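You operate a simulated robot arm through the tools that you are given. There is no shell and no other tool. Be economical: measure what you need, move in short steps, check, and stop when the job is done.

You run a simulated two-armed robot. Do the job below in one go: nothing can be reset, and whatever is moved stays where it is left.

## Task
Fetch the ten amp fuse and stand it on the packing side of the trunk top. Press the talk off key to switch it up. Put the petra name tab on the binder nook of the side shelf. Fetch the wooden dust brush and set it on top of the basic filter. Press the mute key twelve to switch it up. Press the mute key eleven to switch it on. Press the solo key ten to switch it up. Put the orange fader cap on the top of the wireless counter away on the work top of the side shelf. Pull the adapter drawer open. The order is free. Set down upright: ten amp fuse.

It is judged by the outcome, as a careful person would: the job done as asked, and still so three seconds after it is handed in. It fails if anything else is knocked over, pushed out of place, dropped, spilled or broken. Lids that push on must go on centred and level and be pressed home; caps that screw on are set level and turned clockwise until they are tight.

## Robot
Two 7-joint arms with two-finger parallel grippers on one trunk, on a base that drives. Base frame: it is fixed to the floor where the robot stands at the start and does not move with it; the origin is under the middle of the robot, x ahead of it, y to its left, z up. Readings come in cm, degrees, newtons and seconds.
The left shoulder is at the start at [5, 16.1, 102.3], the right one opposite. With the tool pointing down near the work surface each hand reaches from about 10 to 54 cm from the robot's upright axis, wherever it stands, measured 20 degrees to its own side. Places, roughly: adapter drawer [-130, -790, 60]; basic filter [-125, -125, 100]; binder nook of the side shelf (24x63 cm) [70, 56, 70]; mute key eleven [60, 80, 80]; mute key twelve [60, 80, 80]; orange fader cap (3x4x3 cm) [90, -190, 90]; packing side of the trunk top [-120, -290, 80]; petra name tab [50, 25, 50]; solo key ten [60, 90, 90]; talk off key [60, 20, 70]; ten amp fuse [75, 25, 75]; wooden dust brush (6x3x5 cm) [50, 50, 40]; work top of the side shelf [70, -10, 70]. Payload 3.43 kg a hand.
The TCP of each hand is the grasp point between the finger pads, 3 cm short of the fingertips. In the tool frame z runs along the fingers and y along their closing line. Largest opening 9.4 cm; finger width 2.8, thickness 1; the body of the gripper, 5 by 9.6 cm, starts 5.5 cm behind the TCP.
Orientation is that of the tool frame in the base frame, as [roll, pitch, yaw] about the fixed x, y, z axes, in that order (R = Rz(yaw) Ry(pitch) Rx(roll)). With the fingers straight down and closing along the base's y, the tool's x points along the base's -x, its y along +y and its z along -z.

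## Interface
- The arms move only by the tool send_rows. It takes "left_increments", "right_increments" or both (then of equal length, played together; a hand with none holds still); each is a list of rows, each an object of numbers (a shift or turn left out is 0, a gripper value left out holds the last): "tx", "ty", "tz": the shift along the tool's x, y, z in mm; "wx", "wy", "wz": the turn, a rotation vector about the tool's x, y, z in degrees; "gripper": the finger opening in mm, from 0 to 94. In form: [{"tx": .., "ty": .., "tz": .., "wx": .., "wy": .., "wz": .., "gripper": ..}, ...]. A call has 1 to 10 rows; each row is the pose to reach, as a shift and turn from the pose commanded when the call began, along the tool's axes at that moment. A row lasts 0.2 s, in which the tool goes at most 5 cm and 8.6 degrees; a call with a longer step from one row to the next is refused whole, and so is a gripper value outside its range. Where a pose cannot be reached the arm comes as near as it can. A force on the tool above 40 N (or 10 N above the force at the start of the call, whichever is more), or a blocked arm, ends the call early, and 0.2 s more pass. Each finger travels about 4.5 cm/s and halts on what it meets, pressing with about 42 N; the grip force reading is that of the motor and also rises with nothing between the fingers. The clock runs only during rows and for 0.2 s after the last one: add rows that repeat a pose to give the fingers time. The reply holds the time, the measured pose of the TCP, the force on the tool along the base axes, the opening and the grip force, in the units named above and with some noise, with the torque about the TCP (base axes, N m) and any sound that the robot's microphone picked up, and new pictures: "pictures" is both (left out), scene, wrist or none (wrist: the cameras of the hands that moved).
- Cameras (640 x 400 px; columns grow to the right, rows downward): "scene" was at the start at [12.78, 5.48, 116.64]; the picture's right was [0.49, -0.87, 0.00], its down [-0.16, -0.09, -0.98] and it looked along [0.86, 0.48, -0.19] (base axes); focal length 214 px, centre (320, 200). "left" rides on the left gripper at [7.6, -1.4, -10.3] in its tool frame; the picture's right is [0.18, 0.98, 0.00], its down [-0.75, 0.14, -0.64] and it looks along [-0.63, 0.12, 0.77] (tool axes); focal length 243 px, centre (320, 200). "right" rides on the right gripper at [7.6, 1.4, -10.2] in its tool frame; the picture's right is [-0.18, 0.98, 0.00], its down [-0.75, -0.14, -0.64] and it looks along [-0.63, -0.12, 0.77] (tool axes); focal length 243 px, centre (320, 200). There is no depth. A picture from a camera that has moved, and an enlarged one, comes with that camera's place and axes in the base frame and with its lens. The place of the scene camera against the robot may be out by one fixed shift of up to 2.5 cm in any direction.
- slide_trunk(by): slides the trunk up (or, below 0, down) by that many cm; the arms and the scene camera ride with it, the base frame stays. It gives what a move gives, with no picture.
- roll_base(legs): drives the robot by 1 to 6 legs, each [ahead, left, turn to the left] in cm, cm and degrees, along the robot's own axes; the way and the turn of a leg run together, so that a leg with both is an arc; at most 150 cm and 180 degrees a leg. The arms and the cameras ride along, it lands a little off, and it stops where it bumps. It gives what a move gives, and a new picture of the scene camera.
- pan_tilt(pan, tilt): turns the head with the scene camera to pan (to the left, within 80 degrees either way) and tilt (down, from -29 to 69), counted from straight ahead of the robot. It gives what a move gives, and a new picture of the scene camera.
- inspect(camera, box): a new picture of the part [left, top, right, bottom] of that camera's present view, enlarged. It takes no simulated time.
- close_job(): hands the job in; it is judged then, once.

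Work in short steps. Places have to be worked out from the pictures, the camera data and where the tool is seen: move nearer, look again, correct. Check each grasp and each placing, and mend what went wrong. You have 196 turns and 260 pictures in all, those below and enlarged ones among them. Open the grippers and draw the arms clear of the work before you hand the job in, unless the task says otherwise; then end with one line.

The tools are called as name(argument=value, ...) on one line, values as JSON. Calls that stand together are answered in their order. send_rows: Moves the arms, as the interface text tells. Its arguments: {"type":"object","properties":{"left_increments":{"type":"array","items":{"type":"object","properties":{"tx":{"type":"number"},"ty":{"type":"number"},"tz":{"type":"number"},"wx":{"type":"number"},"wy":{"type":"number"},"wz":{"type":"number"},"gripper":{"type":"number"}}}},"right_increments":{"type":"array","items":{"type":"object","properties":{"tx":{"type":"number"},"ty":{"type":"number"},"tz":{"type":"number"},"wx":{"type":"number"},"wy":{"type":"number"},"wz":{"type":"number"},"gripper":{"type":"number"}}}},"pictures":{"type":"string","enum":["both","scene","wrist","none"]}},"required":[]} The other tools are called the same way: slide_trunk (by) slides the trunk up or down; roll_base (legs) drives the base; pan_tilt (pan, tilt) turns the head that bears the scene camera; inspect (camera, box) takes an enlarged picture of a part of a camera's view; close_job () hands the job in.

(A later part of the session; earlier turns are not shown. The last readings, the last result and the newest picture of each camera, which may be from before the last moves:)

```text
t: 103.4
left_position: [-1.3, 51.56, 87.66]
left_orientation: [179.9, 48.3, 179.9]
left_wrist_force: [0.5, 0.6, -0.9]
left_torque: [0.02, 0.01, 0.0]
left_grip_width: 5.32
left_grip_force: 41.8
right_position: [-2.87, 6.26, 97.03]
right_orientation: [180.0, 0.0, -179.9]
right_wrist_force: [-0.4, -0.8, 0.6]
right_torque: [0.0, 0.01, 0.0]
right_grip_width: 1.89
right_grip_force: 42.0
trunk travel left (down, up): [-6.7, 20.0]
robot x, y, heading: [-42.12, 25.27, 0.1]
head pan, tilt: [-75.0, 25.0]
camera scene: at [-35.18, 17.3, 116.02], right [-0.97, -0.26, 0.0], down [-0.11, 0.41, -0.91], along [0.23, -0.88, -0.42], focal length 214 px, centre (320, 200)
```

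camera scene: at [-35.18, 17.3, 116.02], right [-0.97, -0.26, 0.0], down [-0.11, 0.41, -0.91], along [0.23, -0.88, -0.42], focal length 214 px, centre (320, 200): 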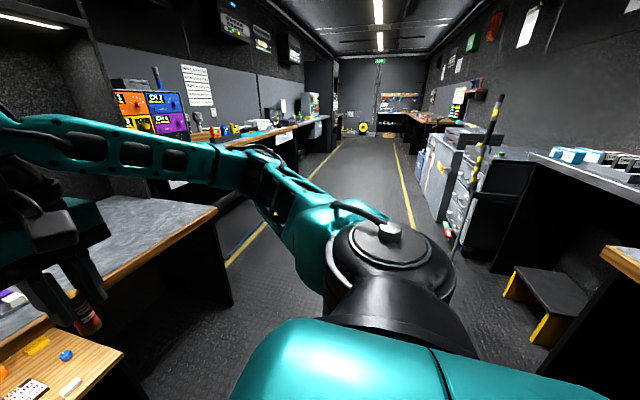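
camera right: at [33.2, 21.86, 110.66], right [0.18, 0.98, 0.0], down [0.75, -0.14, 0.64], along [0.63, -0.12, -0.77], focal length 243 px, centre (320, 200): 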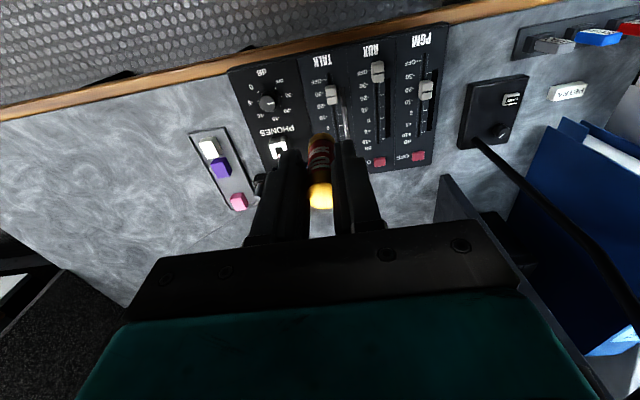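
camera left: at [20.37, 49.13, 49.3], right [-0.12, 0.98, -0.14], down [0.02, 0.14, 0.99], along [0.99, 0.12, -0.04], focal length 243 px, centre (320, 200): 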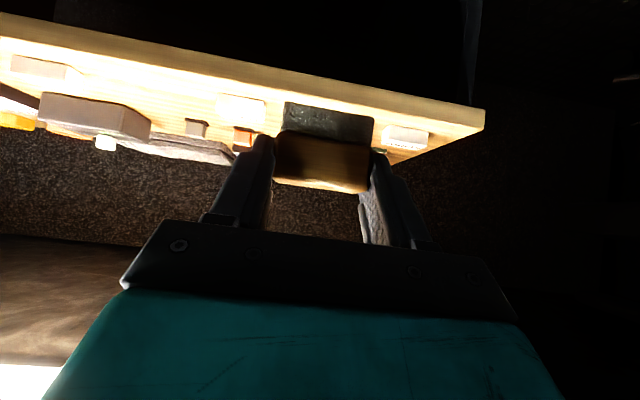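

I turn right 90° to look down the corridor.

roll_base(legs=[[0, 0, -90]])

pan_tilt(pan=-35, tilt=20)

inspect(camera="scene", box=[160, 60, 480, 260])

```text
t: 107.6
left_position: [-15.68, -15.47, 87.75]
left_orientation: [179.9, 48.3, 90.4]
left_wrist_force: [0.1, -0.2, -0.8]
left_torque: [0.01, 0.0, 0.01]
left_grip_width: 5.29
left_grip_force: 41.4
right_position: [-60.96, -14.32, 97.1]
right_orientation: [179.9, 0.0, 90.4]
right_wrist_force: [-0.3, -0.5, -0.2]
right_torque: [-0.02, 0.01, -0.02]
right_grip_width: 1.92
right_grip_force: 42.0
trunk travel left (down, up): [-6.7, 20.0]
robot x, y, heading: [-42.4, 25.51, -89.9]
head pan, tilt: [-75.0, 25.0]
camera scene: at [-50.42, 19.75, 116.02], right [-0.27, 0.96, 0.0], down [0.41, 0.11, -0.91], along [-0.87, -0.24, -0.42], focal length 214 px, centre (320, 200)
```

scene: 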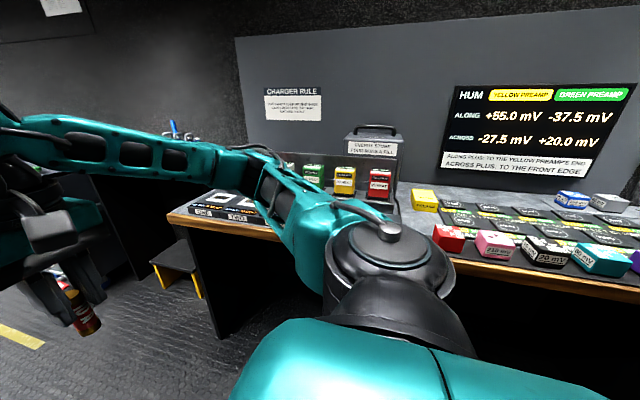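

```text
t: 108.7
left_position: [-15.74, -15.47, 87.64]
left_orientation: [179.8, 48.4, 90.3]
left_wrist_force: [0.1, 0.1, 0.4]
left_torque: [0.01, -0.01, 0.0]
left_grip_width: 5.34
left_grip_force: 42.1
right_position: [-60.99, -14.36, 97.06]
right_orientation: [-180.0, 0.0, 90.4]
right_wrist_force: [-0.1, 0.6, -1.7]
right_torque: [0.03, 0.01, -0.02]
right_grip_width: 1.93
right_grip_force: 41.9
trunk travel left (down, up): [-6.7, 20.0]
robot x, y, heading: [-42.17, 25.02, -89.6]
head pan, tilt: [-35.0, 20.0]
camera scene: at [-46.84, 14.54, 116.83], right [-0.82, 0.57, 0.0], down [0.19, 0.28, -0.94], along [-0.53, -0.77, -0.34], focal length 214 px, centre (320, 200)
```

scene: 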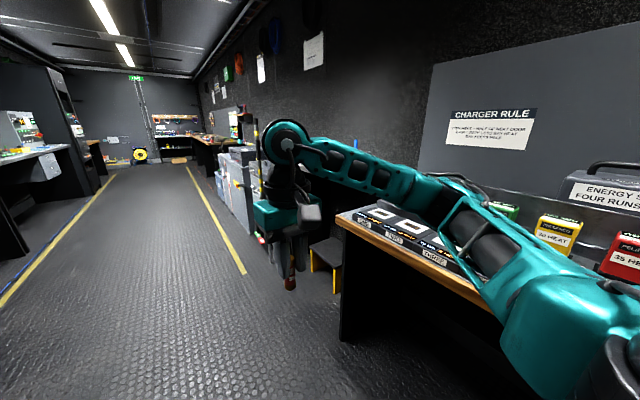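

```text
2.00 times, centred on (320, 160) of scene
camera zoom: at [-46.84, 14.54, 116.83], right [-0.82, 0.57, 0.0], down [0.19, 0.28, -0.94], along [-0.53, -0.77, -0.34], focal length 429 px, centre (320, 280)
```

zoom: 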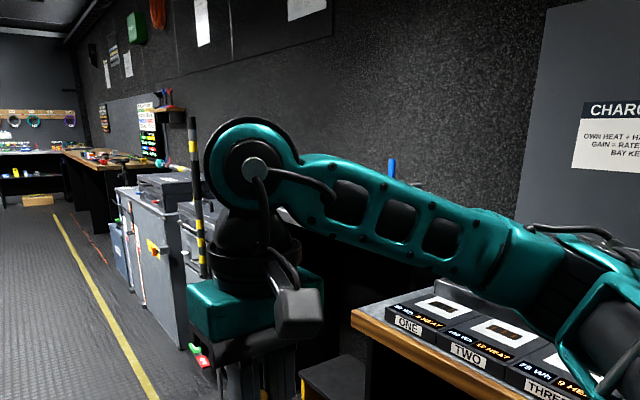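

Corridor clear ahead. I drive 110 cm along it and look to the right for the basic filter.

roll_base(legs=[[110, 0, 0]])

pan_tilt(pan=-75, tilt=15)

```text
t: 114.3
left_position: [-16.08, -125.19, 87.69]
left_orientation: [179.9, 48.2, 89.6]
left_wrist_force: [-0.7, -0.9, 0.1]
left_torque: [0.01, 0.01, 0.02]
left_grip_width: 5.29
left_grip_force: 42.0
right_position: [-61.49, -123.31, 97.04]
right_orientation: [180.0, 0.0, 89.7]
right_wrist_force: [0.2, 0.1, -0.7]
right_torque: [-0.01, 0.01, 0.03]
right_grip_width: 1.92
right_grip_force: 41.5
trunk travel left (down, up): [-6.7, 20.0]
robot x, y, heading: [-42.01, -84.3, -90.2]
head pan, tilt: [-35.0, 20.0]
camera scene: at [-46.95, -94.74, 116.83], right [-0.82, 0.58, 0.0], down [0.2, 0.28, -0.94], along [-0.54, -0.77, -0.34], focal length 214 px, centre (320, 200)
```

scene: 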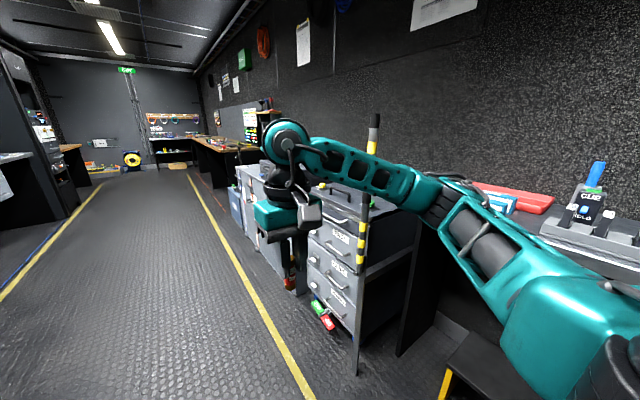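

```text
t: 115.3
left_position: [-16.18, -125.19, 87.61]
left_orientation: [179.8, 48.3, 89.6]
left_wrist_force: [-0.1, 0.2, -1.2]
left_torque: [0.01, 0.0, 0.02]
left_grip_width: 5.32
left_grip_force: 41.6
right_position: [-61.39, -123.53, 97.13]
right_orientation: [179.9, 0.0, 89.7]
right_wrist_force: [-0.7, 0.6, -0.4]
right_torque: [-0.01, 0.02, -0.03]
right_grip_width: 1.94
right_grip_force: 42.3
trunk travel left (down, up): [-6.7, 20.0]
robot x, y, heading: [-41.97, -83.75, -90.2]
head pan, tilt: [-75.0, 15.0]
camera scene: at [-50.59, -89.51, 117.65], right [-0.25, 0.97, 0.0], down [0.25, 0.07, -0.97], along [-0.93, -0.25, -0.26], focal length 214 px, centre (320, 200)
```

scene: 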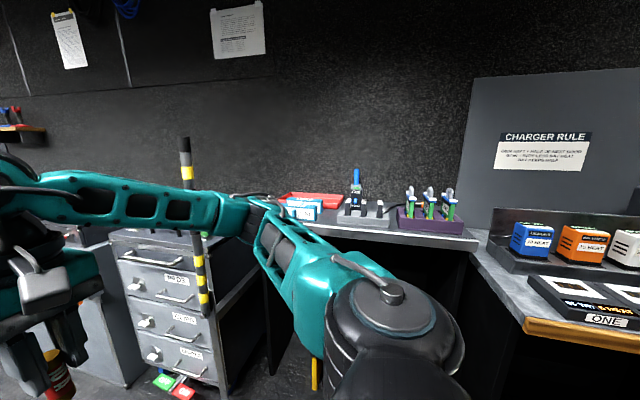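

I enlarge the shelf with the boxes.

inspect(camera="scene", box=[240, 150, 480, 300])

inspect(camera="scene", box=[60, 130, 300, 280])

```text
2.67 times, centred on (360, 225) of scene
camera zoom: at [-50.59, -89.51, 117.65], right [-0.25, 0.97, 0.0], down [0.25, 0.07, -0.97], along [-0.93, -0.25, -0.26], focal length 572 px, centre (213, 133)
```

zoom: 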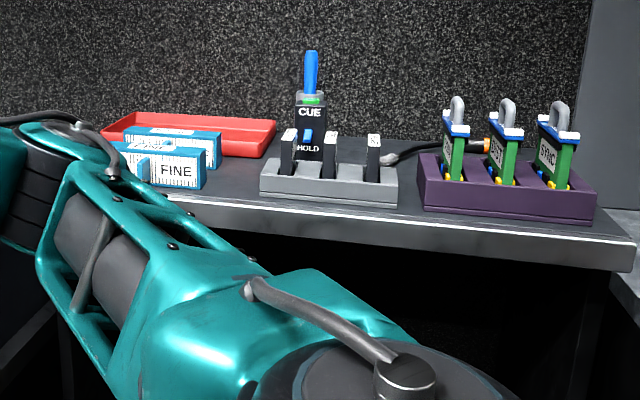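

```text
2.67 times, centred on (180, 205) of scene
camera zoom: at [-50.59, -89.51, 117.65], right [-0.25, 0.97, 0.0], down [0.25, 0.07, -0.97], along [-0.93, -0.25, -0.26], focal length 572 px, centre (693, 187)
```

zoom: 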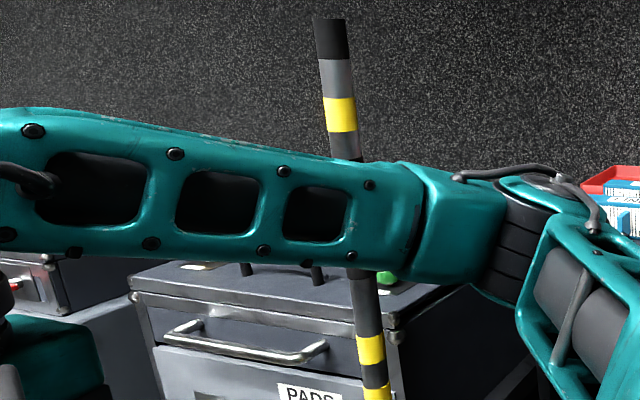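

The box labelled FINE and another sit on the shelf; more are hidden by my arm. A striped pole stands near. I move away from the wall, then turn to face it.

roll_base(legs=[[0, 22, 0], [15, 0, 0], [0, 0, -90]])

pan_tilt(pan=0, tilt=15)

inspect(camera="scene", box=[200, 150, 440, 300])

```text
t: 121.8
left_position: [-60.66, -126.01, 87.74]
left_orientation: [179.9, 48.3, 1.3]
left_wrist_force: [1.1, 0.3, -0.2]
left_torque: [-0.03, -0.04, -0.01]
left_grip_width: 5.31
left_grip_force: 42.4
right_position: [-60.09, -80.88, 97.14]
right_orientation: [180.0, 0.0, 1.2]
right_wrist_force: [1.2, 0.1, 0.7]
right_torque: [-0.01, 0.01, 0.01]
right_grip_width: 1.96
right_grip_force: 41.7
trunk travel left (down, up): [-6.7, 20.0]
robot x, y, heading: [-20.18, -99.03, -178.5]
head pan, tilt: [-75.0, 15.0]
camera scene: at [-26.26, -89.13, 117.65], right [0.96, 0.28, 0.0], down [0.07, -0.25, -0.97], along [-0.27, 0.93, -0.26], focal length 214 px, centre (320, 200)
```

scene: 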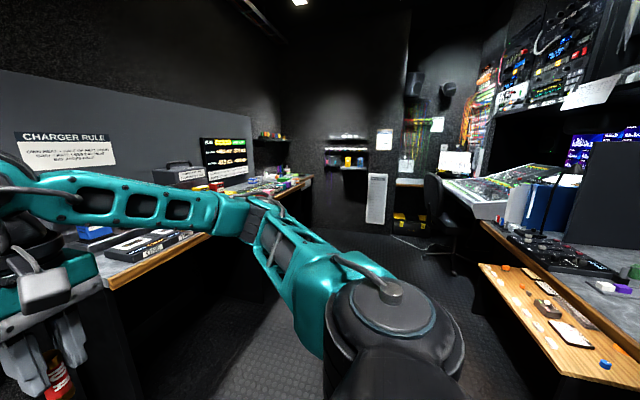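

```text
t: 123.2
left_position: [-60.66, -125.96, 87.61]
left_orientation: [179.9, 48.2, 1.2]
left_wrist_force: [-0.1, 0.3, -0.3]
left_torque: [-0.03, 0.0, -0.02]
left_grip_width: 5.31
left_grip_force: 42.3
right_position: [-60.22, -80.81, 97.1]
right_orientation: [-179.9, 0.0, 1.2]
right_wrist_force: [0.2, 1.0, 0.2]
right_torque: [0.01, -0.01, -0.02]
right_grip_width: 1.95
right_grip_force: 42.3
trunk travel left (down, up): [-6.7, 20.0]
robot x, y, heading: [-20.61, -98.5, -178.9]
head pan, tilt: [0.0, 15.0]
camera scene: at [-32.99, -98.29, 117.65], right [-0.02, 1.0, 0.0], down [0.26, 0.01, -0.97], along [-0.97, -0.02, -0.26], focal length 214 px, centre (320, 200)
```

scene: 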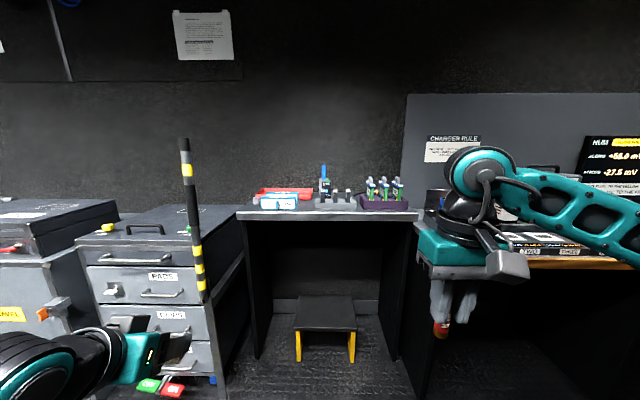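

```text
2.67 times, centred on (320, 225) of scene
camera zoom: at [-32.99, -98.29, 117.65], right [-0.02, 1.0, 0.0], down [0.26, 0.01, -0.97], along [-0.97, -0.02, -0.26], focal length 572 px, centre (320, 133)
```

zoom: 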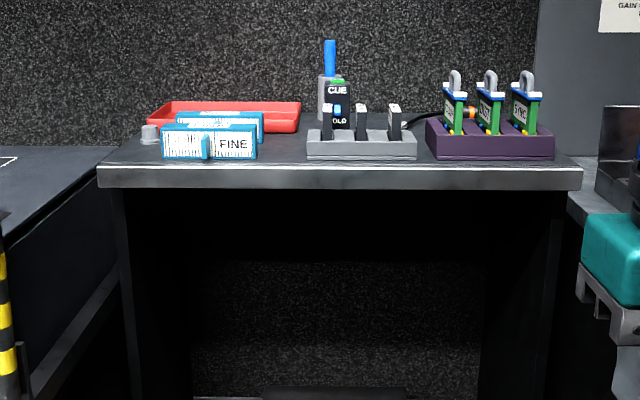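

Two filters: FINE in front and one behind it, before the red tray. I raise the trunk and approach to read the labels.

slide_trunk(by=18)

roll_base(legs=[[22, 0, -1]])

pan_tilt(pan=12, tilt=35)

inspect(camera="scene", box=[220, 130, 420, 255])

```text
t: 125.2
left_position: [-60.83, -126.15, 105.63]
left_orientation: [180.0, 48.1, 1.2]
left_wrist_force: [0.0, -0.4, -0.6]
left_torque: [0.0, 0.02, -0.01]
left_grip_width: 5.31
left_grip_force: 41.8
right_position: [-60.24, -80.82, 115.12]
right_orientation: [180.0, 0.0, 1.2]
right_wrist_force: [0.3, -0.5, 0.2]
right_torque: [0.0, -0.02, -0.01]
right_grip_width: 1.93
right_grip_force: 42.2
trunk travel left (down, up): [-24.7, 2.0]
robot x, y, heading: [-20.54, -99.03, -178.9]
head pan, tilt: [0.0, 15.0]
```

```text
t: 126.9
left_position: [-83.08, -125.68, 105.57]
left_orientation: [179.9, 48.3, 0.3]
left_wrist_force: [0.0, 0.2, -1.3]
left_torque: [-0.03, 0.01, -0.03]
left_grip_width: 5.3
left_grip_force: 42.1
right_position: [-81.76, -80.44, 115.01]
right_orientation: [-180.0, -0.1, 0.3]
right_wrist_force: [-0.3, 0.1, -0.9]
right_torque: [0.0, -0.03, 0.04]
right_grip_width: 1.92
right_grip_force: 42.3
trunk travel left (down, up): [-24.7, 2.0]
robot x, y, heading: [-42.12, -99.38, -179.8]
head pan, tilt: [0.0, 15.0]
camera scene: at [-54.88, -98.35, 135.64], right [0.0, 1.0, 0.0], down [0.26, 0.0, -0.97], along [-0.97, 0.0, -0.26], focal length 214 px, centre (320, 200)
```

scene: 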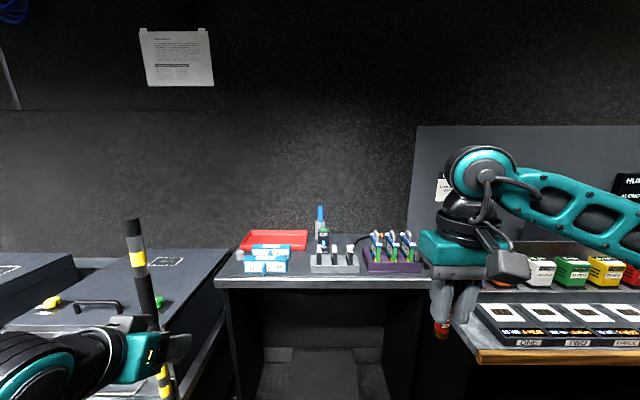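

```text
t: 127.7
left_position: [-83.03, -125.67, 105.62]
left_orientation: [179.9, 48.2, 0.2]
left_wrist_force: [0.6, 0.0, -0.8]
left_torque: [0.0, 0.0, 0.0]
left_grip_width: 5.3
left_grip_force: 41.7
right_position: [-81.61, -80.39, 115.1]
right_orientation: [-180.0, 0.0, 0.2]
right_wrist_force: [0.1, 1.0, -0.7]
right_torque: [-0.04, 0.01, 0.01]
right_grip_width: 1.92
right_grip_force: 42.5
trunk travel left (down, up): [-24.7, 2.0]
robot x, y, heading: [-42.21, -99.47, -179.7]
head pan, tilt: [12.0, 35.0]
camera scene: at [-54.08, -100.17, 132.45], right [-0.21, 0.98, 0.0], down [0.56, 0.12, -0.82], along [-0.8, -0.17, -0.57], focal length 214 px, centre (320, 200)
```

scene: 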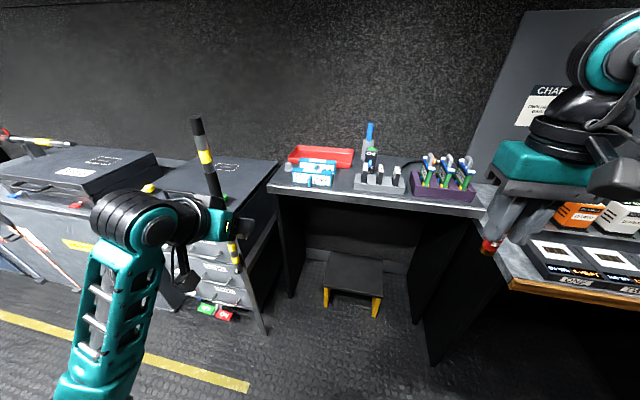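

```text
3.20 times, centred on (320, 192) of scene
camera zoom: at [-54.08, -100.17, 132.45], right [-0.21, 0.98, 0.0], down [0.56, 0.12, -0.82], along [-0.8, -0.17, -0.57], focal length 686 px, centre (320, 224)
```

zoom: 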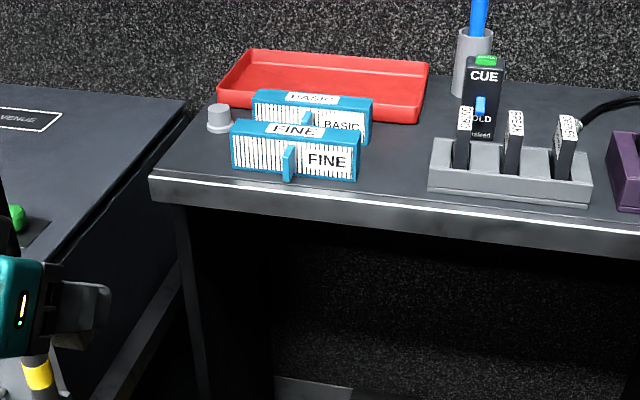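

The rear one is BASIC, top centre ≈ [-135, -119, 94] by triangulation. I shift the left hand to y≈-119, then drive 34 cm closer.

send_rows(left_increments=[{"ty": -35}, {"ty": -68}], pictures="none")

roll_base(legs=[[33, 0, 0]])

send_rows(left_increments=[{"ty": 0}], pictures="wrist")

```text
t: 128.3
left_position: [-83.13, -118.81, 105.64]
left_orientation: [179.9, 48.5, 0.3]
left_wrist_force: [-0.6, -0.1, -1.3]
left_torque: [0.02, -0.03, 0.03]
left_grip_width: 5.3
left_grip_force: 41.4
left hand out of reach, approached as far as the arm can: row 1
right_position: [-81.65, -80.42, 115.16]
right_orientation: [179.9, -0.1, 0.3]
right_wrist_force: [0.8, 0.7, -0.2]
right_torque: [0.01, 0.03, 0.02]
right_grip_width: 1.91
right_grip_force: 42.6
trunk travel left (down, up): [-24.7, 2.0]
robot x, y, heading: [-42.24, -99.23, -179.6]
head pan, tilt: [12.0, 35.0]
```

```text
t: 130.5
left_position: [-116.31, -119.15, 105.7]
left_orientation: [180.0, 48.3, 0.2]
left_wrist_force: [-0.2, -0.7, -0.8]
left_torque: [0.05, -0.04, 0.03]
left_grip_width: 5.29
left_grip_force: 42.0
right_position: [-115.05, -80.69, 115.04]
right_orientation: [179.9, 0.0, 0.3]
right_wrist_force: [-0.2, 0.4, -0.4]
right_torque: [0.02, -0.01, 0.04]
right_grip_width: 1.93
right_grip_force: 41.6
trunk travel left (down, up): [-24.7, 2.0]
robot x, y, heading: [-75.55, -99.31, -179.6]
head pan, tilt: [12.0, 35.0]
camera scene: at [-87.41, -100.33, 132.44], right [-0.21, 0.98, 0.0], down [0.56, 0.12, -0.82], along [-0.8, -0.17, -0.57], focal length 214 px, centre (320, 200)
```

scene: 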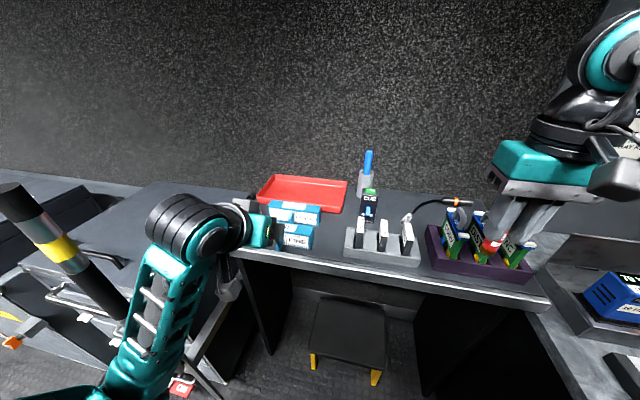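

```text
t: 130.9
left_position: [-116.41, -119.01, 105.68]
left_orientation: [179.9, 48.4, 0.1]
left_wrist_force: [-0.1, -0.7, -0.7]
left_torque: [-0.02, -0.04, -0.02]
left_grip_width: 5.28
left_grip_force: 42.3
right_position: [-114.98, -80.58, 115.2]
right_orientation: [179.9, 0.1, 0.3]
right_wrist_force: [0.3, -1.2, 0.1]
right_torque: [-0.02, 0.02, -0.03]
right_grip_width: 1.9
right_grip_force: 41.9
trunk travel left (down, up): [-24.7, 2.0]
robot x, y, heading: [-75.7, -99.43, -179.9]
head pan, tilt: [12.0, 35.0]
camera left: at [-103.69, -117.69, 106.84], right [0.13, -0.98, -0.14], down [-0.02, -0.14, 0.99], along [-0.99, -0.12, -0.04], focal length 243 px, centre (320, 200)
```

left: 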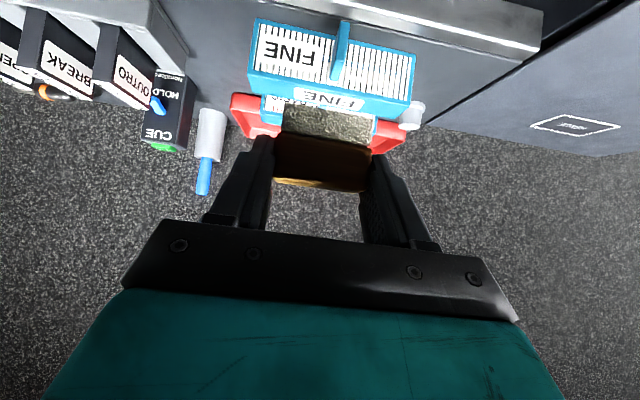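

I enlarge for the filter geometry.

inspect(camera="left", box=[220, 10, 440, 150])

inspect(camera="scene", box=[220, 160, 380, 270])

```text
2.86 times, centred on (330, 80) of left
camera zoom: at [-103.69, -117.69, 106.84], right [0.13, -0.98, -0.14], down [-0.02, -0.14, 0.99], along [-0.99, -0.12, -0.04], focal length 693 px, centre (291, 543)
```

zoom: 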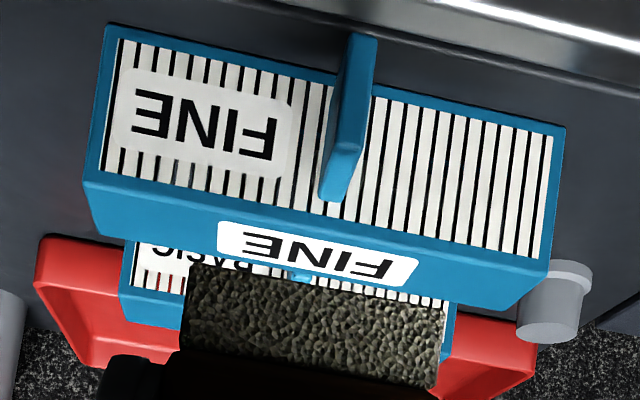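

```text
3.64 times, centred on (300, 215) of scene
camera zoom: at [-87.37, -100.33, 132.44], right [-0.21, 0.98, 0.0], down [0.56, 0.12, -0.82], along [-0.8, -0.17, -0.57], focal length 780 px, centre (393, 146)
```

zoom: 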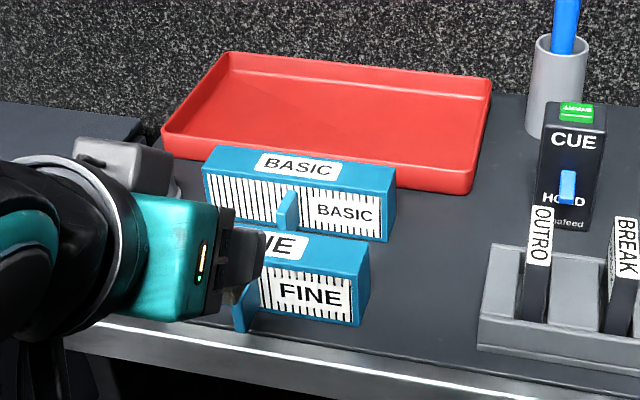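

Scene and wrist estimates disagree on depth; I raise the hand 7 cm for a second wrist view to triangulate properly.

send_rows(left_increments=[{"tx": -26, "tz": -23.5}, {"tx": -52, "tz": -47}, {"tx": -52, "tz": -47}], pictures="none")

inspect(camera="left", box=[220, 0, 440, 140])

```text
t: 131.7
left_position: [-116.41, -118.89, 112.7]
left_orientation: [179.8, 48.3, 0.2]
left_wrist_force: [0.5, 0.6, -0.5]
left_torque: [0.06, -0.01, 0.02]
left_grip_width: 5.31
left_grip_force: 42.0
left hand out of reach, approached as far as the arm can: row 1
right_position: [-114.96, -80.61, 115.11]
right_orientation: [180.0, 0.1, 0.3]
right_wrist_force: [1.2, -0.4, 0.7]
right_torque: [-0.01, 0.01, -0.02]
right_grip_width: 1.92
right_grip_force: 42.4
trunk travel left (down, up): [-24.7, 2.0]
robot x, y, heading: [-75.53, -99.37, -179.9]
head pan, tilt: [12.0, 35.0]
```

```text
2.86 times, centred on (330, 70) of left
camera zoom: at [-103.69, -117.54, 113.88], right [0.13, -0.98, -0.14], down [-0.02, -0.14, 0.99], along [-0.99, -0.12, -0.04], focal length 693 px, centre (291, 571)
```

zoom: 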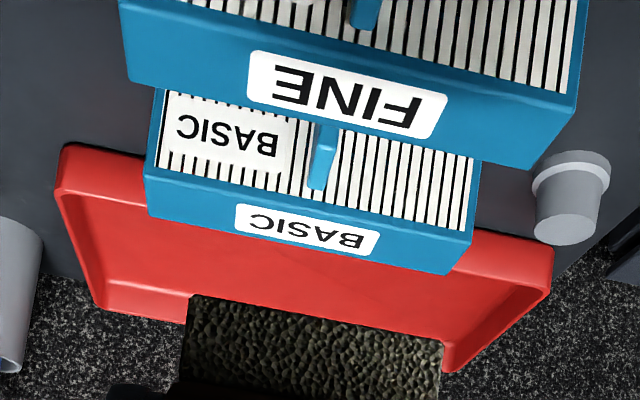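

Triangulated: BASIC top spans x −135.1…−138.9, y −112.5…−127.5, z 95.5. I move the brush above its centre (TCP → [−135.6, −120, 108.7]).

send_rows(left_increments=[{"tx": -20, "tz": 34, "ty": 3}, {"tx": -40, "tz": 68, "ty": 6}, {"tx": -60, "tz": 102, "ty": 9}, {"tx": -80, "tz": 136, "ty": 11}, {"tx": -98.7, "tz": 169.5, "ty": 11}, {"tx": -98.7, "tz": 169.5, "ty": 11}], pictures="both")

inspect(camera="scene", box=[220, 140, 380, 250])

```text
t: 133.1
left_position: [-135.47, -120.31, 108.92]
left_orientation: [179.8, 48.4, 0.2]
left_wrist_force: [0.7, -0.9, -1.0]
left_torque: [0.01, 0.01, 0.02]
left_grip_width: 5.28
left_grip_force: 42.2
right_position: [-114.93, -80.55, 115.18]
right_orientation: [179.9, -0.1, 0.3]
right_wrist_force: [-0.4, 0.0, -0.1]
right_torque: [-0.02, -0.01, -0.03]
right_grip_width: 1.93
right_grip_force: 42.0
trunk travel left (down, up): [-24.7, 2.0]
robot x, y, heading: [-75.16, -99.41, -179.9]
head pan, tilt: [12.0, 35.0]
camera scene: at [-87.34, -100.34, 132.45], right [-0.21, 0.98, 0.0], down [0.56, 0.12, -0.82], along [-0.8, -0.17, -0.57], focal length 214 px, centre (320, 200)
camera left: at [-122.75, -118.9, 110.22], right [0.13, -0.98, -0.14], down [-0.02, -0.14, 0.99], along [-0.99, -0.12, -0.04], focal length 243 px, centre (320, 200)
```

scene: 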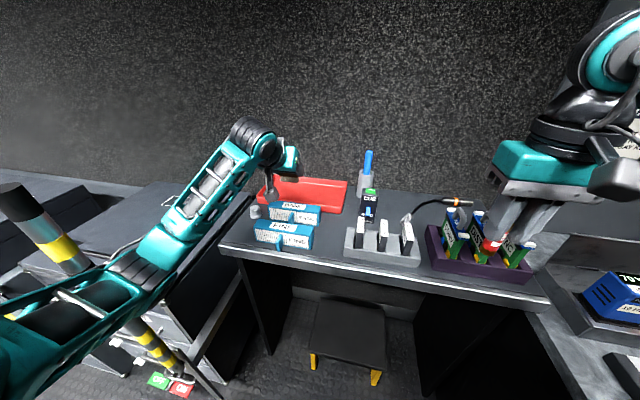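
left: 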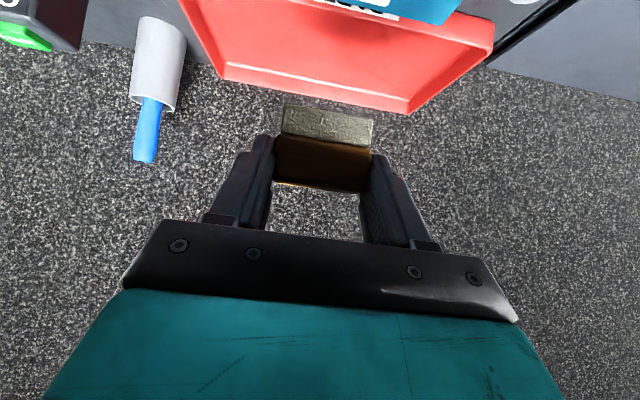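

```text
3.64 times, centred on (300, 195) of scene
camera zoom: at [-87.34, -100.34, 132.45], right [-0.21, 0.98, 0.0], down [0.56, 0.12, -0.82], along [-0.8, -0.17, -0.57], focal length 780 px, centre (393, 218)
```

zoom: 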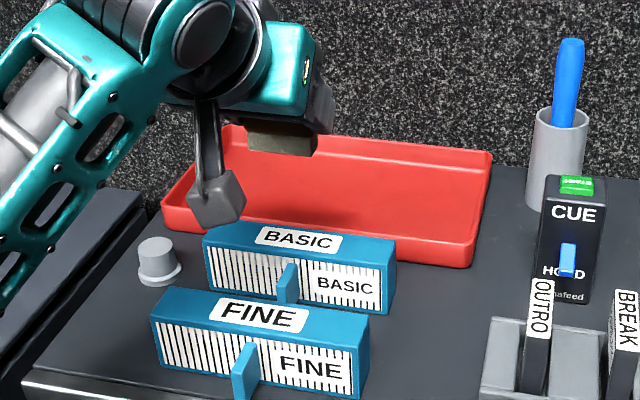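

Relative positions agree in both views (brush front just behind BASIC's front edge, centred in y). I descend 7.5 cm.

send_rows(left_increments=[{"tx": 18, "tz": 17}, {"tx": 36, "tz": 35}, {"tx": 50, "tz": 46}, {"tx": 55, "tz": 51}], pictures="both")

inspect(camera="scene", box=[220, 140, 380, 250])

```text
t: 134.1
left_position: [-135.57, -120.2, 101.31]
left_orientation: [179.9, 48.4, 0.2]
left_wrist_force: [0.2, 0.6, -0.1]
left_torque: [0.02, -0.01, -0.01]
left_grip_width: 5.3
left_grip_force: 42.7
right_position: [-114.94, -80.6, 115.11]
right_orientation: [179.9, -0.1, 0.3]
right_wrist_force: [0.3, 0.1, 0.2]
right_torque: [0.01, 0.01, -0.01]
right_grip_width: 1.91
right_grip_force: 42.1
trunk travel left (down, up): [-24.7, 2.0]
robot x, y, heading: [-75.18, -99.51, -179.7]
head pan, tilt: [12.0, 35.0]
camera scene: at [-87.36, -100.33, 132.45], right [-0.21, 0.98, 0.0], down [0.56, 0.12, -0.82], along [-0.8, -0.17, -0.57], focal length 214 px, centre (320, 200)
camera left: at [-122.98, -118.9, 102.46], right [0.13, -0.98, -0.14], down [-0.02, -0.14, 0.99], along [-0.99, -0.12, -0.04], focal length 243 px, centre (320, 200)
```

scene: 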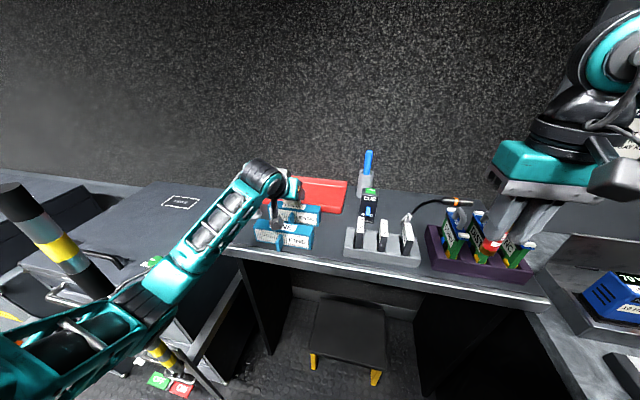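
left: 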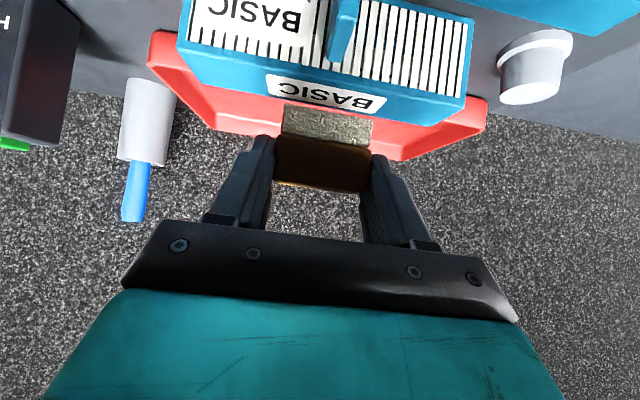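

```text
3.64 times, centred on (300, 195) of scene
camera zoom: at [-87.36, -100.33, 132.45], right [-0.21, 0.98, 0.0], down [0.56, 0.12, -0.82], along [-0.8, -0.17, -0.57], focal length 780 px, centre (393, 218)
```

zoom: 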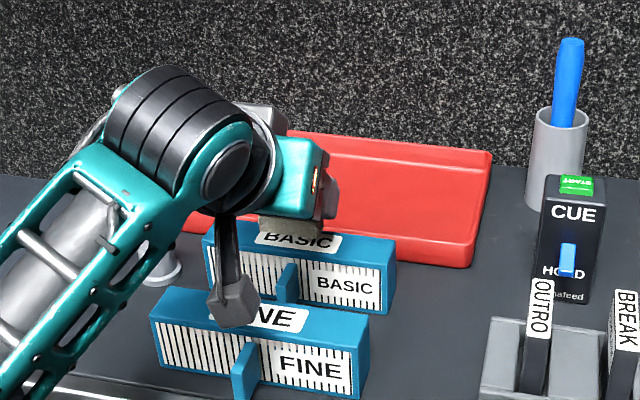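

Good alignment. Final descent in small steps.

send_rows(left_increments=[{"tx": 4, "tz": 6}, {"tx": 8, "tz": 9.5}, {"tx": 10, "tz": 11}, {"tx": 11.5, "tz": 12.5}, {"tx": 13, "tz": 13.8}], pictures="wrist")

```text
t: 135.3
left_position: [-135.99, -120.16, 99.69]
left_orientation: [179.9, 48.9, 0.3]
left_wrist_force: [0.6, -0.5, 11.4]
left_torque: [0.06, 0.03, 0.01]
left_grip_width: 5.3
left_grip_force: 42.6
right_position: [-114.95, -80.61, 115.22]
right_orientation: [179.9, 0.0, 0.4]
right_wrist_force: [0.3, 0.0, -0.6]
right_torque: [0.01, -0.02, 0.0]
right_grip_width: 1.93
right_grip_force: 42.0
trunk travel left (down, up): [-24.7, 2.0]
robot x, y, heading: [-75.48, -99.23, -179.4]
head pan, tilt: [12.0, 35.0]
camera left: at [-123.15, -118.86, 100.84], right [0.13, -0.98, -0.14], down [-0.01, -0.14, 0.99], along [-0.99, -0.12, -0.03], focal length 243 px, centre (320, 200)
```

left: 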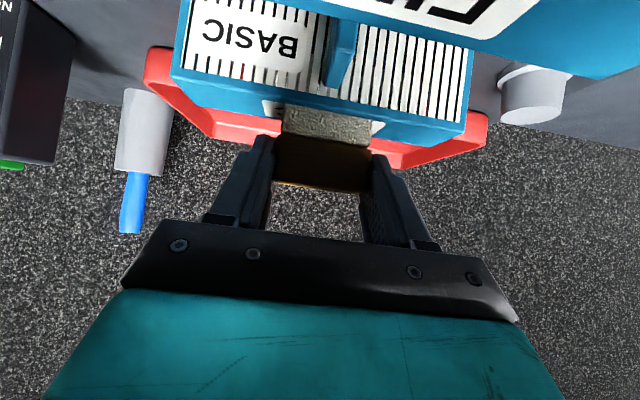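

Contact at the expected height. I ease off and open.

send_rows(left_increments=[{"tx": -1, "tz": -1}, {"tx": -1, "tz": -1, "gripper": 72}, {"tx": -1, "tz": -1, "gripper": 72}, {"tx": -1, "tz": -1, "gripper": 72}], pictures="wrist")

```text
t: 136.3
left_position: [-135.83, -120.14, 99.49]
left_orientation: [180.0, 48.2, 0.2]
left_wrist_force: [-0.7, -1.0, 0.7]
left_torque: [0.02, 0.04, -0.02]
left_grip_width: 7.19
left_grip_force: 0.0
right_position: [-115.01, -80.49, 115.05]
right_orientation: [179.9, 0.0, 0.4]
right_wrist_force: [-0.6, -0.4, 0.5]
right_torque: [0.0, 0.03, 0.01]
right_grip_width: 1.92
right_grip_force: 42.4
trunk travel left (down, up): [-24.7, 2.0]
robot x, y, heading: [-75.09, -99.31, -180.2]
head pan, tilt: [12.0, 35.0]
camera left: at [-123.14, -118.86, 100.73], right [0.13, -0.98, -0.14], down [-0.02, -0.14, 0.99], along [-0.99, -0.12, -0.04], focal length 243 px, centre (320, 200)
```

left: 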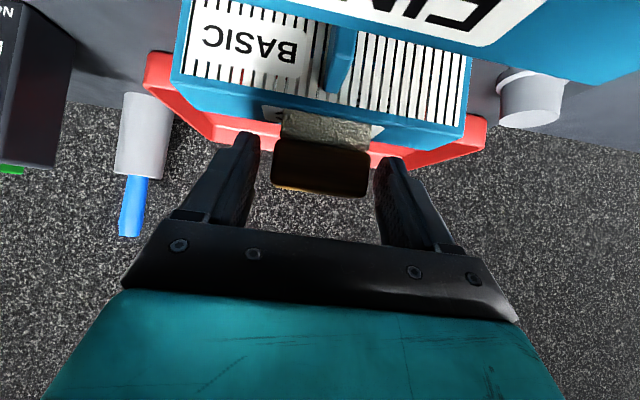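

Brush stands on BASIC. I withdraw along the tool axis.

send_rows(left_increments=[{"tz": -25}, {"tz": -60}, {"tz": -100}, {"tz": -140}, {"tz": -180}], pictures="wrist")

inspect(camera="scene", box=[220, 140, 380, 250])

```text
t: 137.5
left_position: [-122.44, -119.97, 111.62]
left_orientation: [179.8, 48.3, 0.2]
left_wrist_force: [0.9, -0.6, 0.2]
left_torque: [0.0, 0.0, 0.01]
left_grip_width: 7.21
left_grip_force: 0.0
right_position: [-114.95, -80.53, 115.09]
right_orientation: [179.9, 0.0, 0.3]
right_wrist_force: [1.2, 0.2, -0.7]
right_torque: [0.01, 0.01, -0.01]
right_grip_width: 1.94
right_grip_force: 42.2
trunk travel left (down, up): [-24.7, 2.0]
robot x, y, heading: [-75.29, -98.83, -179.6]
head pan, tilt: [12.0, 35.0]
camera left: at [-109.73, -118.68, 112.74], right [0.13, -0.98, -0.14], down [-0.02, -0.14, 0.99], along [-0.99, -0.12, -0.04], focal length 243 px, centre (320, 200)
```

left: 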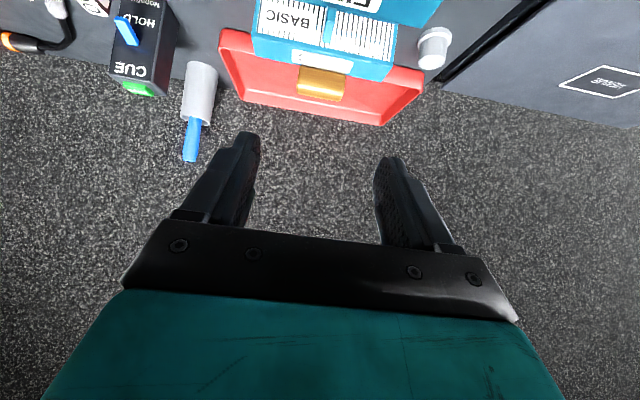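

```text
3.64 times, centred on (300, 195) of scene
camera zoom: at [-87.33, -100.32, 132.45], right [-0.21, 0.98, 0.0], down [0.56, 0.12, -0.82], along [-0.8, -0.17, -0.57], focal length 780 px, centre (393, 218)
```

zoom: 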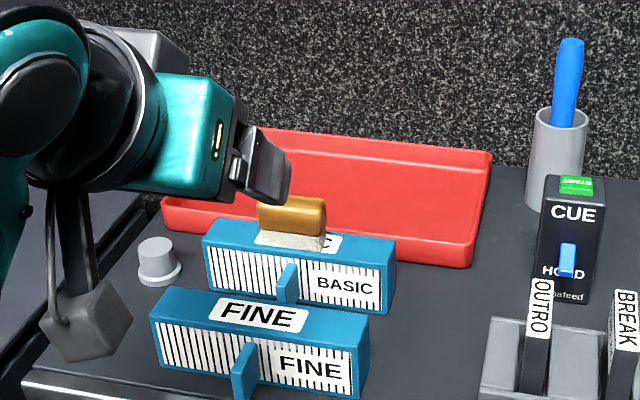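

Done. I back away and go further down the aisle toward the trunk, then turn to face it.

roll_base(legs=[[-55, 0, 0], [0, 0, 90], [120, 0, 0]])

pan_tilt(pan=-50, tilt=20)

```text
t: 150.3
left_position: [3.79, -266.75, 111.62]
left_orientation: [179.9, 48.4, 91.5]
left_wrist_force: [0.7, 0.0, 0.1]
left_torque: [-0.01, 0.02, 0.0]
left_grip_width: 7.19
left_grip_force: 0.2
right_position: [-35.86, -260.14, 115.09]
right_orientation: [-180.0, -0.1, 91.7]
right_wrist_force: [-1.2, -0.9, -0.5]
right_torque: [0.02, 0.04, 0.01]
right_grip_width: 1.92
right_grip_force: 42.3
trunk travel left (down, up): [-24.7, 2.0]
robot x, y, heading: [-17.81, -219.98, -88.5]
head pan, tilt: [12.0, 35.0]
camera scene: at [-15.23, -231.84, 132.44], right [-0.97, -0.24, 0.0], down [-0.14, 0.56, -0.82], along [0.19, -0.8, -0.57], focal length 214 px, centre (320, 200)
```

scene: 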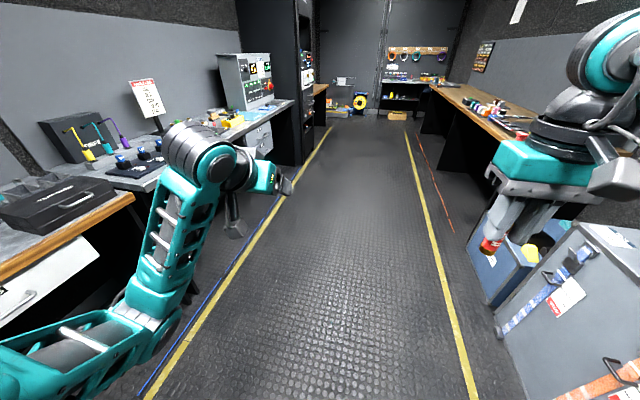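

```text
t: 151.6
left_position: [3.73, -266.83, 111.55]
left_orientation: [179.9, 48.3, 91.6]
left_wrist_force: [-0.7, 0.2, -0.2]
left_torque: [0.01, 0.03, 0.01]
left_grip_width: 7.21
left_grip_force: 0.1
right_position: [-35.9, -260.15, 115.08]
right_orientation: [-180.0, 0.0, 91.7]
right_wrist_force: [-0.8, -0.3, -0.5]
right_torque: [0.02, -0.02, -0.01]
right_grip_width: 1.94
right_grip_force: 41.7
trunk travel left (down, up): [-24.7, 2.0]
robot x, y, heading: [-17.72, -219.99, -88.3]
head pan, tilt: [-50.0, 20.0]
camera scene: at [-24.26, -229.46, 134.83], right [-0.67, 0.75, 0.0], down [0.26, 0.23, -0.94], along [-0.7, -0.62, -0.34], focal length 214 px, centre (320, 200)
```

scene: 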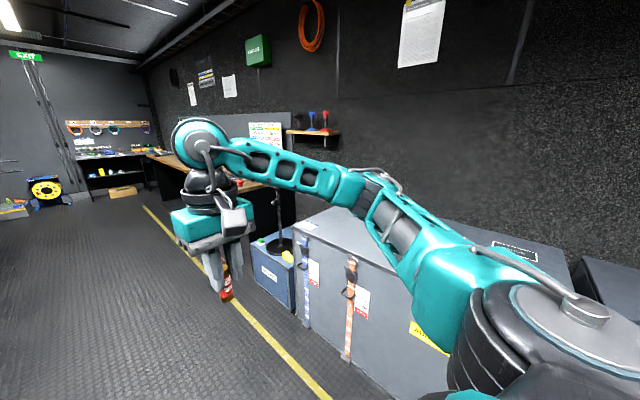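

The big strapped trunk is on the right wall. I drive on 70 cm, then turn to face it.

roll_base(legs=[[70, 0, 0], [0, 0, -91]])

pan_tilt(pan=-15, tilt=25)

```text
t: 159.3
left_position: [-62.8, -312.08, 111.57]
left_orientation: [179.9, 48.3, 1.2]
left_wrist_force: [0.1, -0.1, -0.1]
left_torque: [0.02, 0.0, 0.04]
left_grip_width: 7.2
left_grip_force: 0.0
right_position: [-55.83, -272.42, 115.15]
right_orientation: [179.9, 0.0, 1.3]
right_wrist_force: [-1.1, 0.6, 0.2]
right_torque: [0.03, 0.0, -0.02]
right_grip_width: 1.94
right_grip_force: 41.5
trunk travel left (down, up): [-24.7, 2.0]
robot x, y, heading: [-16.15, -290.19, -178.8]
head pan, tilt: [-50.0, 20.0]
camera scene: at [-25.45, -282.67, 134.83], right [0.75, 0.66, 0.0], down [0.23, -0.26, -0.94], along [-0.62, 0.71, -0.34], focal length 214 px, centre (320, 200)
```

scene: 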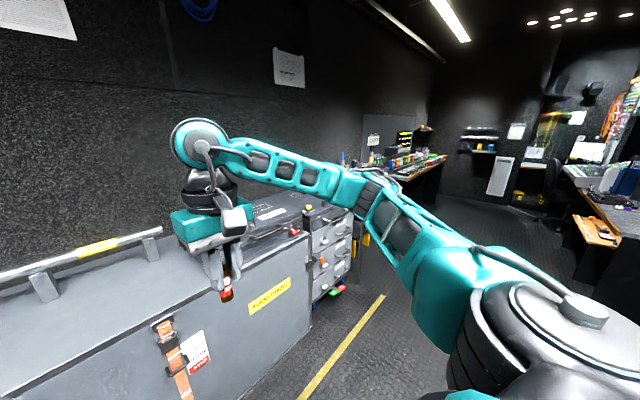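

```text
t: 160.3
left_position: [-62.64, -312.06, 111.5]
left_orientation: [179.9, 48.3, 1.2]
left_wrist_force: [-0.4, 0.7, 0.1]
left_torque: [-0.01, -0.01, 0.04]
left_grip_width: 7.19
left_grip_force: 0.0
right_position: [-55.87, -272.36, 115.02]
right_orientation: [179.9, 0.0, 1.2]
right_wrist_force: [-0.2, -0.5, -0.3]
right_torque: [-0.02, -0.03, 0.01]
right_grip_width: 1.92
right_grip_force: 41.9
trunk travel left (down, up): [-24.7, 2.0]
robot x, y, heading: [-15.93, -290.31, -178.5]
head pan, tilt: [-15.0, 25.0]
camera scene: at [-28.26, -287.49, 134.02], right [0.24, 0.97, 0.0], down [0.41, -0.1, -0.91], along [-0.88, 0.22, -0.42], focal length 214 px, centre (320, 200)
```

scene: 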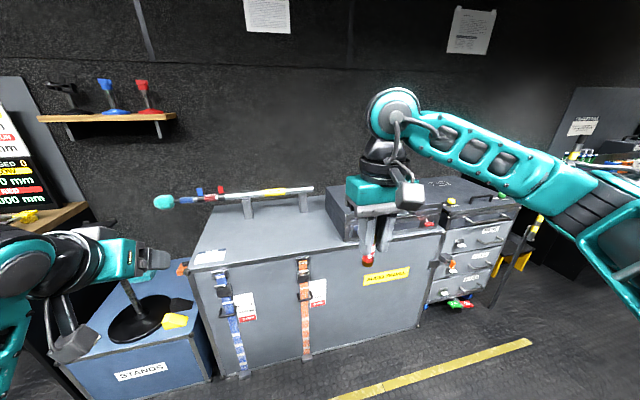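

I enlarge the trunk top to find which side is "packing".

inspect(camera="scene", box=[170, 170, 450, 345])

```text
2.29 times, centred on (310, 258) of scene
camera zoom: at [-28.26, -287.49, 134.02], right [0.24, 0.97, 0.0], down [0.41, -0.1, -0.91], along [-0.88, 0.22, -0.42], focal length 490 px, centre (343, 69)
```

zoom: 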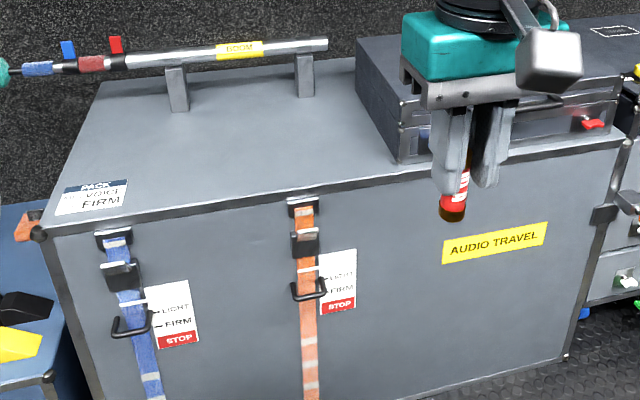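

The open left half carries the "PACK … FIRM" label: packing side spans y≈−318…−258. I retract the left hand a bit and drive 40 cm nearer.

send_rows(left_increments=[{"tx": 25, "tz": -28}, {"tx": 50, "tz": -56}, {"tx": 80, "tz": -89}], pictures="none")

roll_base(legs=[[38, 0, -1]])

send_rows(right_increments=[{"ty": 30, "tx": -10}, {"ty": 65, "tx": -20}, {"ty": 100, "tx": -35}, {"ty": 120, "tx": -50}], pictures="both")

```text
t: 161.1
left_position: [-56.66, -310.89, 112.43]
left_orientation: [179.9, 48.4, 1.4]
left_wrist_force: [0.3, -0.1, -0.9]
left_torque: [0.0, 0.01, 0.0]
left_grip_width: 7.18
left_grip_force: 0.0
left hand out of reach, approached as far as the arm can: row 2, 3
right_position: [-55.82, -272.43, 115.07]
right_orientation: [180.0, 0.0, 1.3]
right_wrist_force: [-0.5, 0.4, -0.4]
right_torque: [-0.01, 0.03, 0.01]
right_grip_width: 1.9
right_grip_force: 41.7
trunk travel left (down, up): [-24.7, 2.0]
robot x, y, heading: [-16.19, -290.24, -178.4]
head pan, tilt: [-15.0, 25.0]
```

```text
t: 163.5
left_position: [-95.07, -310.71, 112.36]
left_orientation: [179.9, 48.4, 0.1]
left_wrist_force: [-0.4, 0.3, 0.0]
left_torque: [0.02, 0.02, -0.01]
left_grip_width: 7.18
left_grip_force: 0.0
right_position: [-93.44, -272.3, 115.13]
right_orientation: [-179.9, 0.0, 0.2]
right_wrist_force: [0.0, 0.6, -0.3]
right_torque: [-0.01, -0.02, -0.02]
right_grip_width: 1.92
right_grip_force: 41.8
trunk travel left (down, up): [-24.7, 2.0]
robot x, y, heading: [-54.0, -290.72, -179.7]
head pan, tilt: [-15.0, 25.0]
camera scene: at [-66.2, -287.73, 134.02], right [0.26, 0.97, 0.0], down [0.41, -0.11, -0.91], along [-0.88, 0.23, -0.42], focal length 214 px, centre (320, 200)
```

scene: 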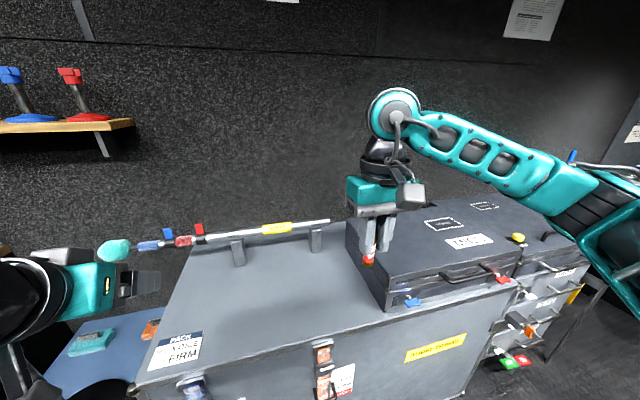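

```text
t: 164.5
left_position: [-94.88, -310.74, 112.41]
left_orientation: [179.9, 48.4, 0.1]
left_wrist_force: [0.4, 1.0, -0.2]
left_torque: [-0.03, -0.02, 0.02]
left_grip_width: 7.22
left_grip_force: 0.1
right_position: [-98.42, -284.28, 115.02]
right_orientation: [179.9, 0.0, 0.2]
right_wrist_force: [0.0, 1.1, -0.5]
right_torque: [-0.03, 0.0, -0.01]
right_grip_width: 1.91
right_grip_force: 41.6
trunk travel left (down, up): [-24.7, 2.0]
robot x, y, heading: [-54.05, -291.3, -179.5]
head pan, tilt: [-15.0, 25.0]
camera scene: at [-66.16, -287.75, 134.02], right [0.26, 0.97, 0.0], down [0.41, -0.11, -0.91], along [-0.88, 0.23, -0.42], focal length 214 px, centre (320, 200)
camera right: at [-90.76, -285.65, 125.34], right [-0.18, -0.98, 0.0], down [-0.75, 0.14, 0.64], along [-0.63, 0.12, -0.77], focal length 243 px, centre (320, 200)
```

scene: 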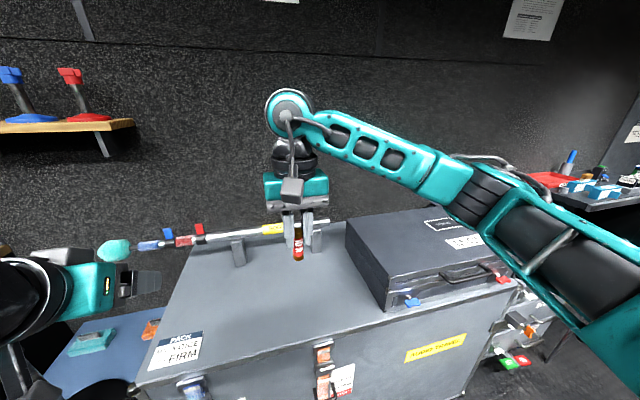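
right: 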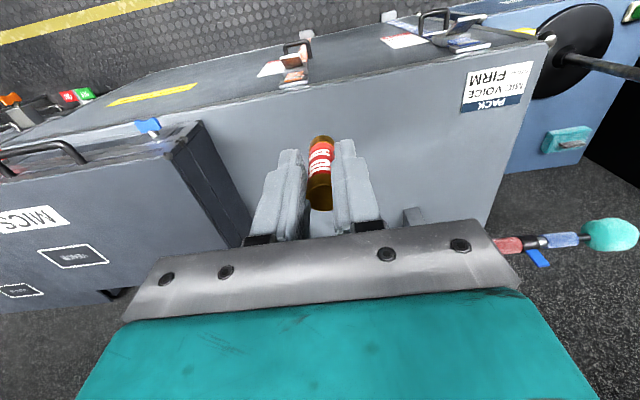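

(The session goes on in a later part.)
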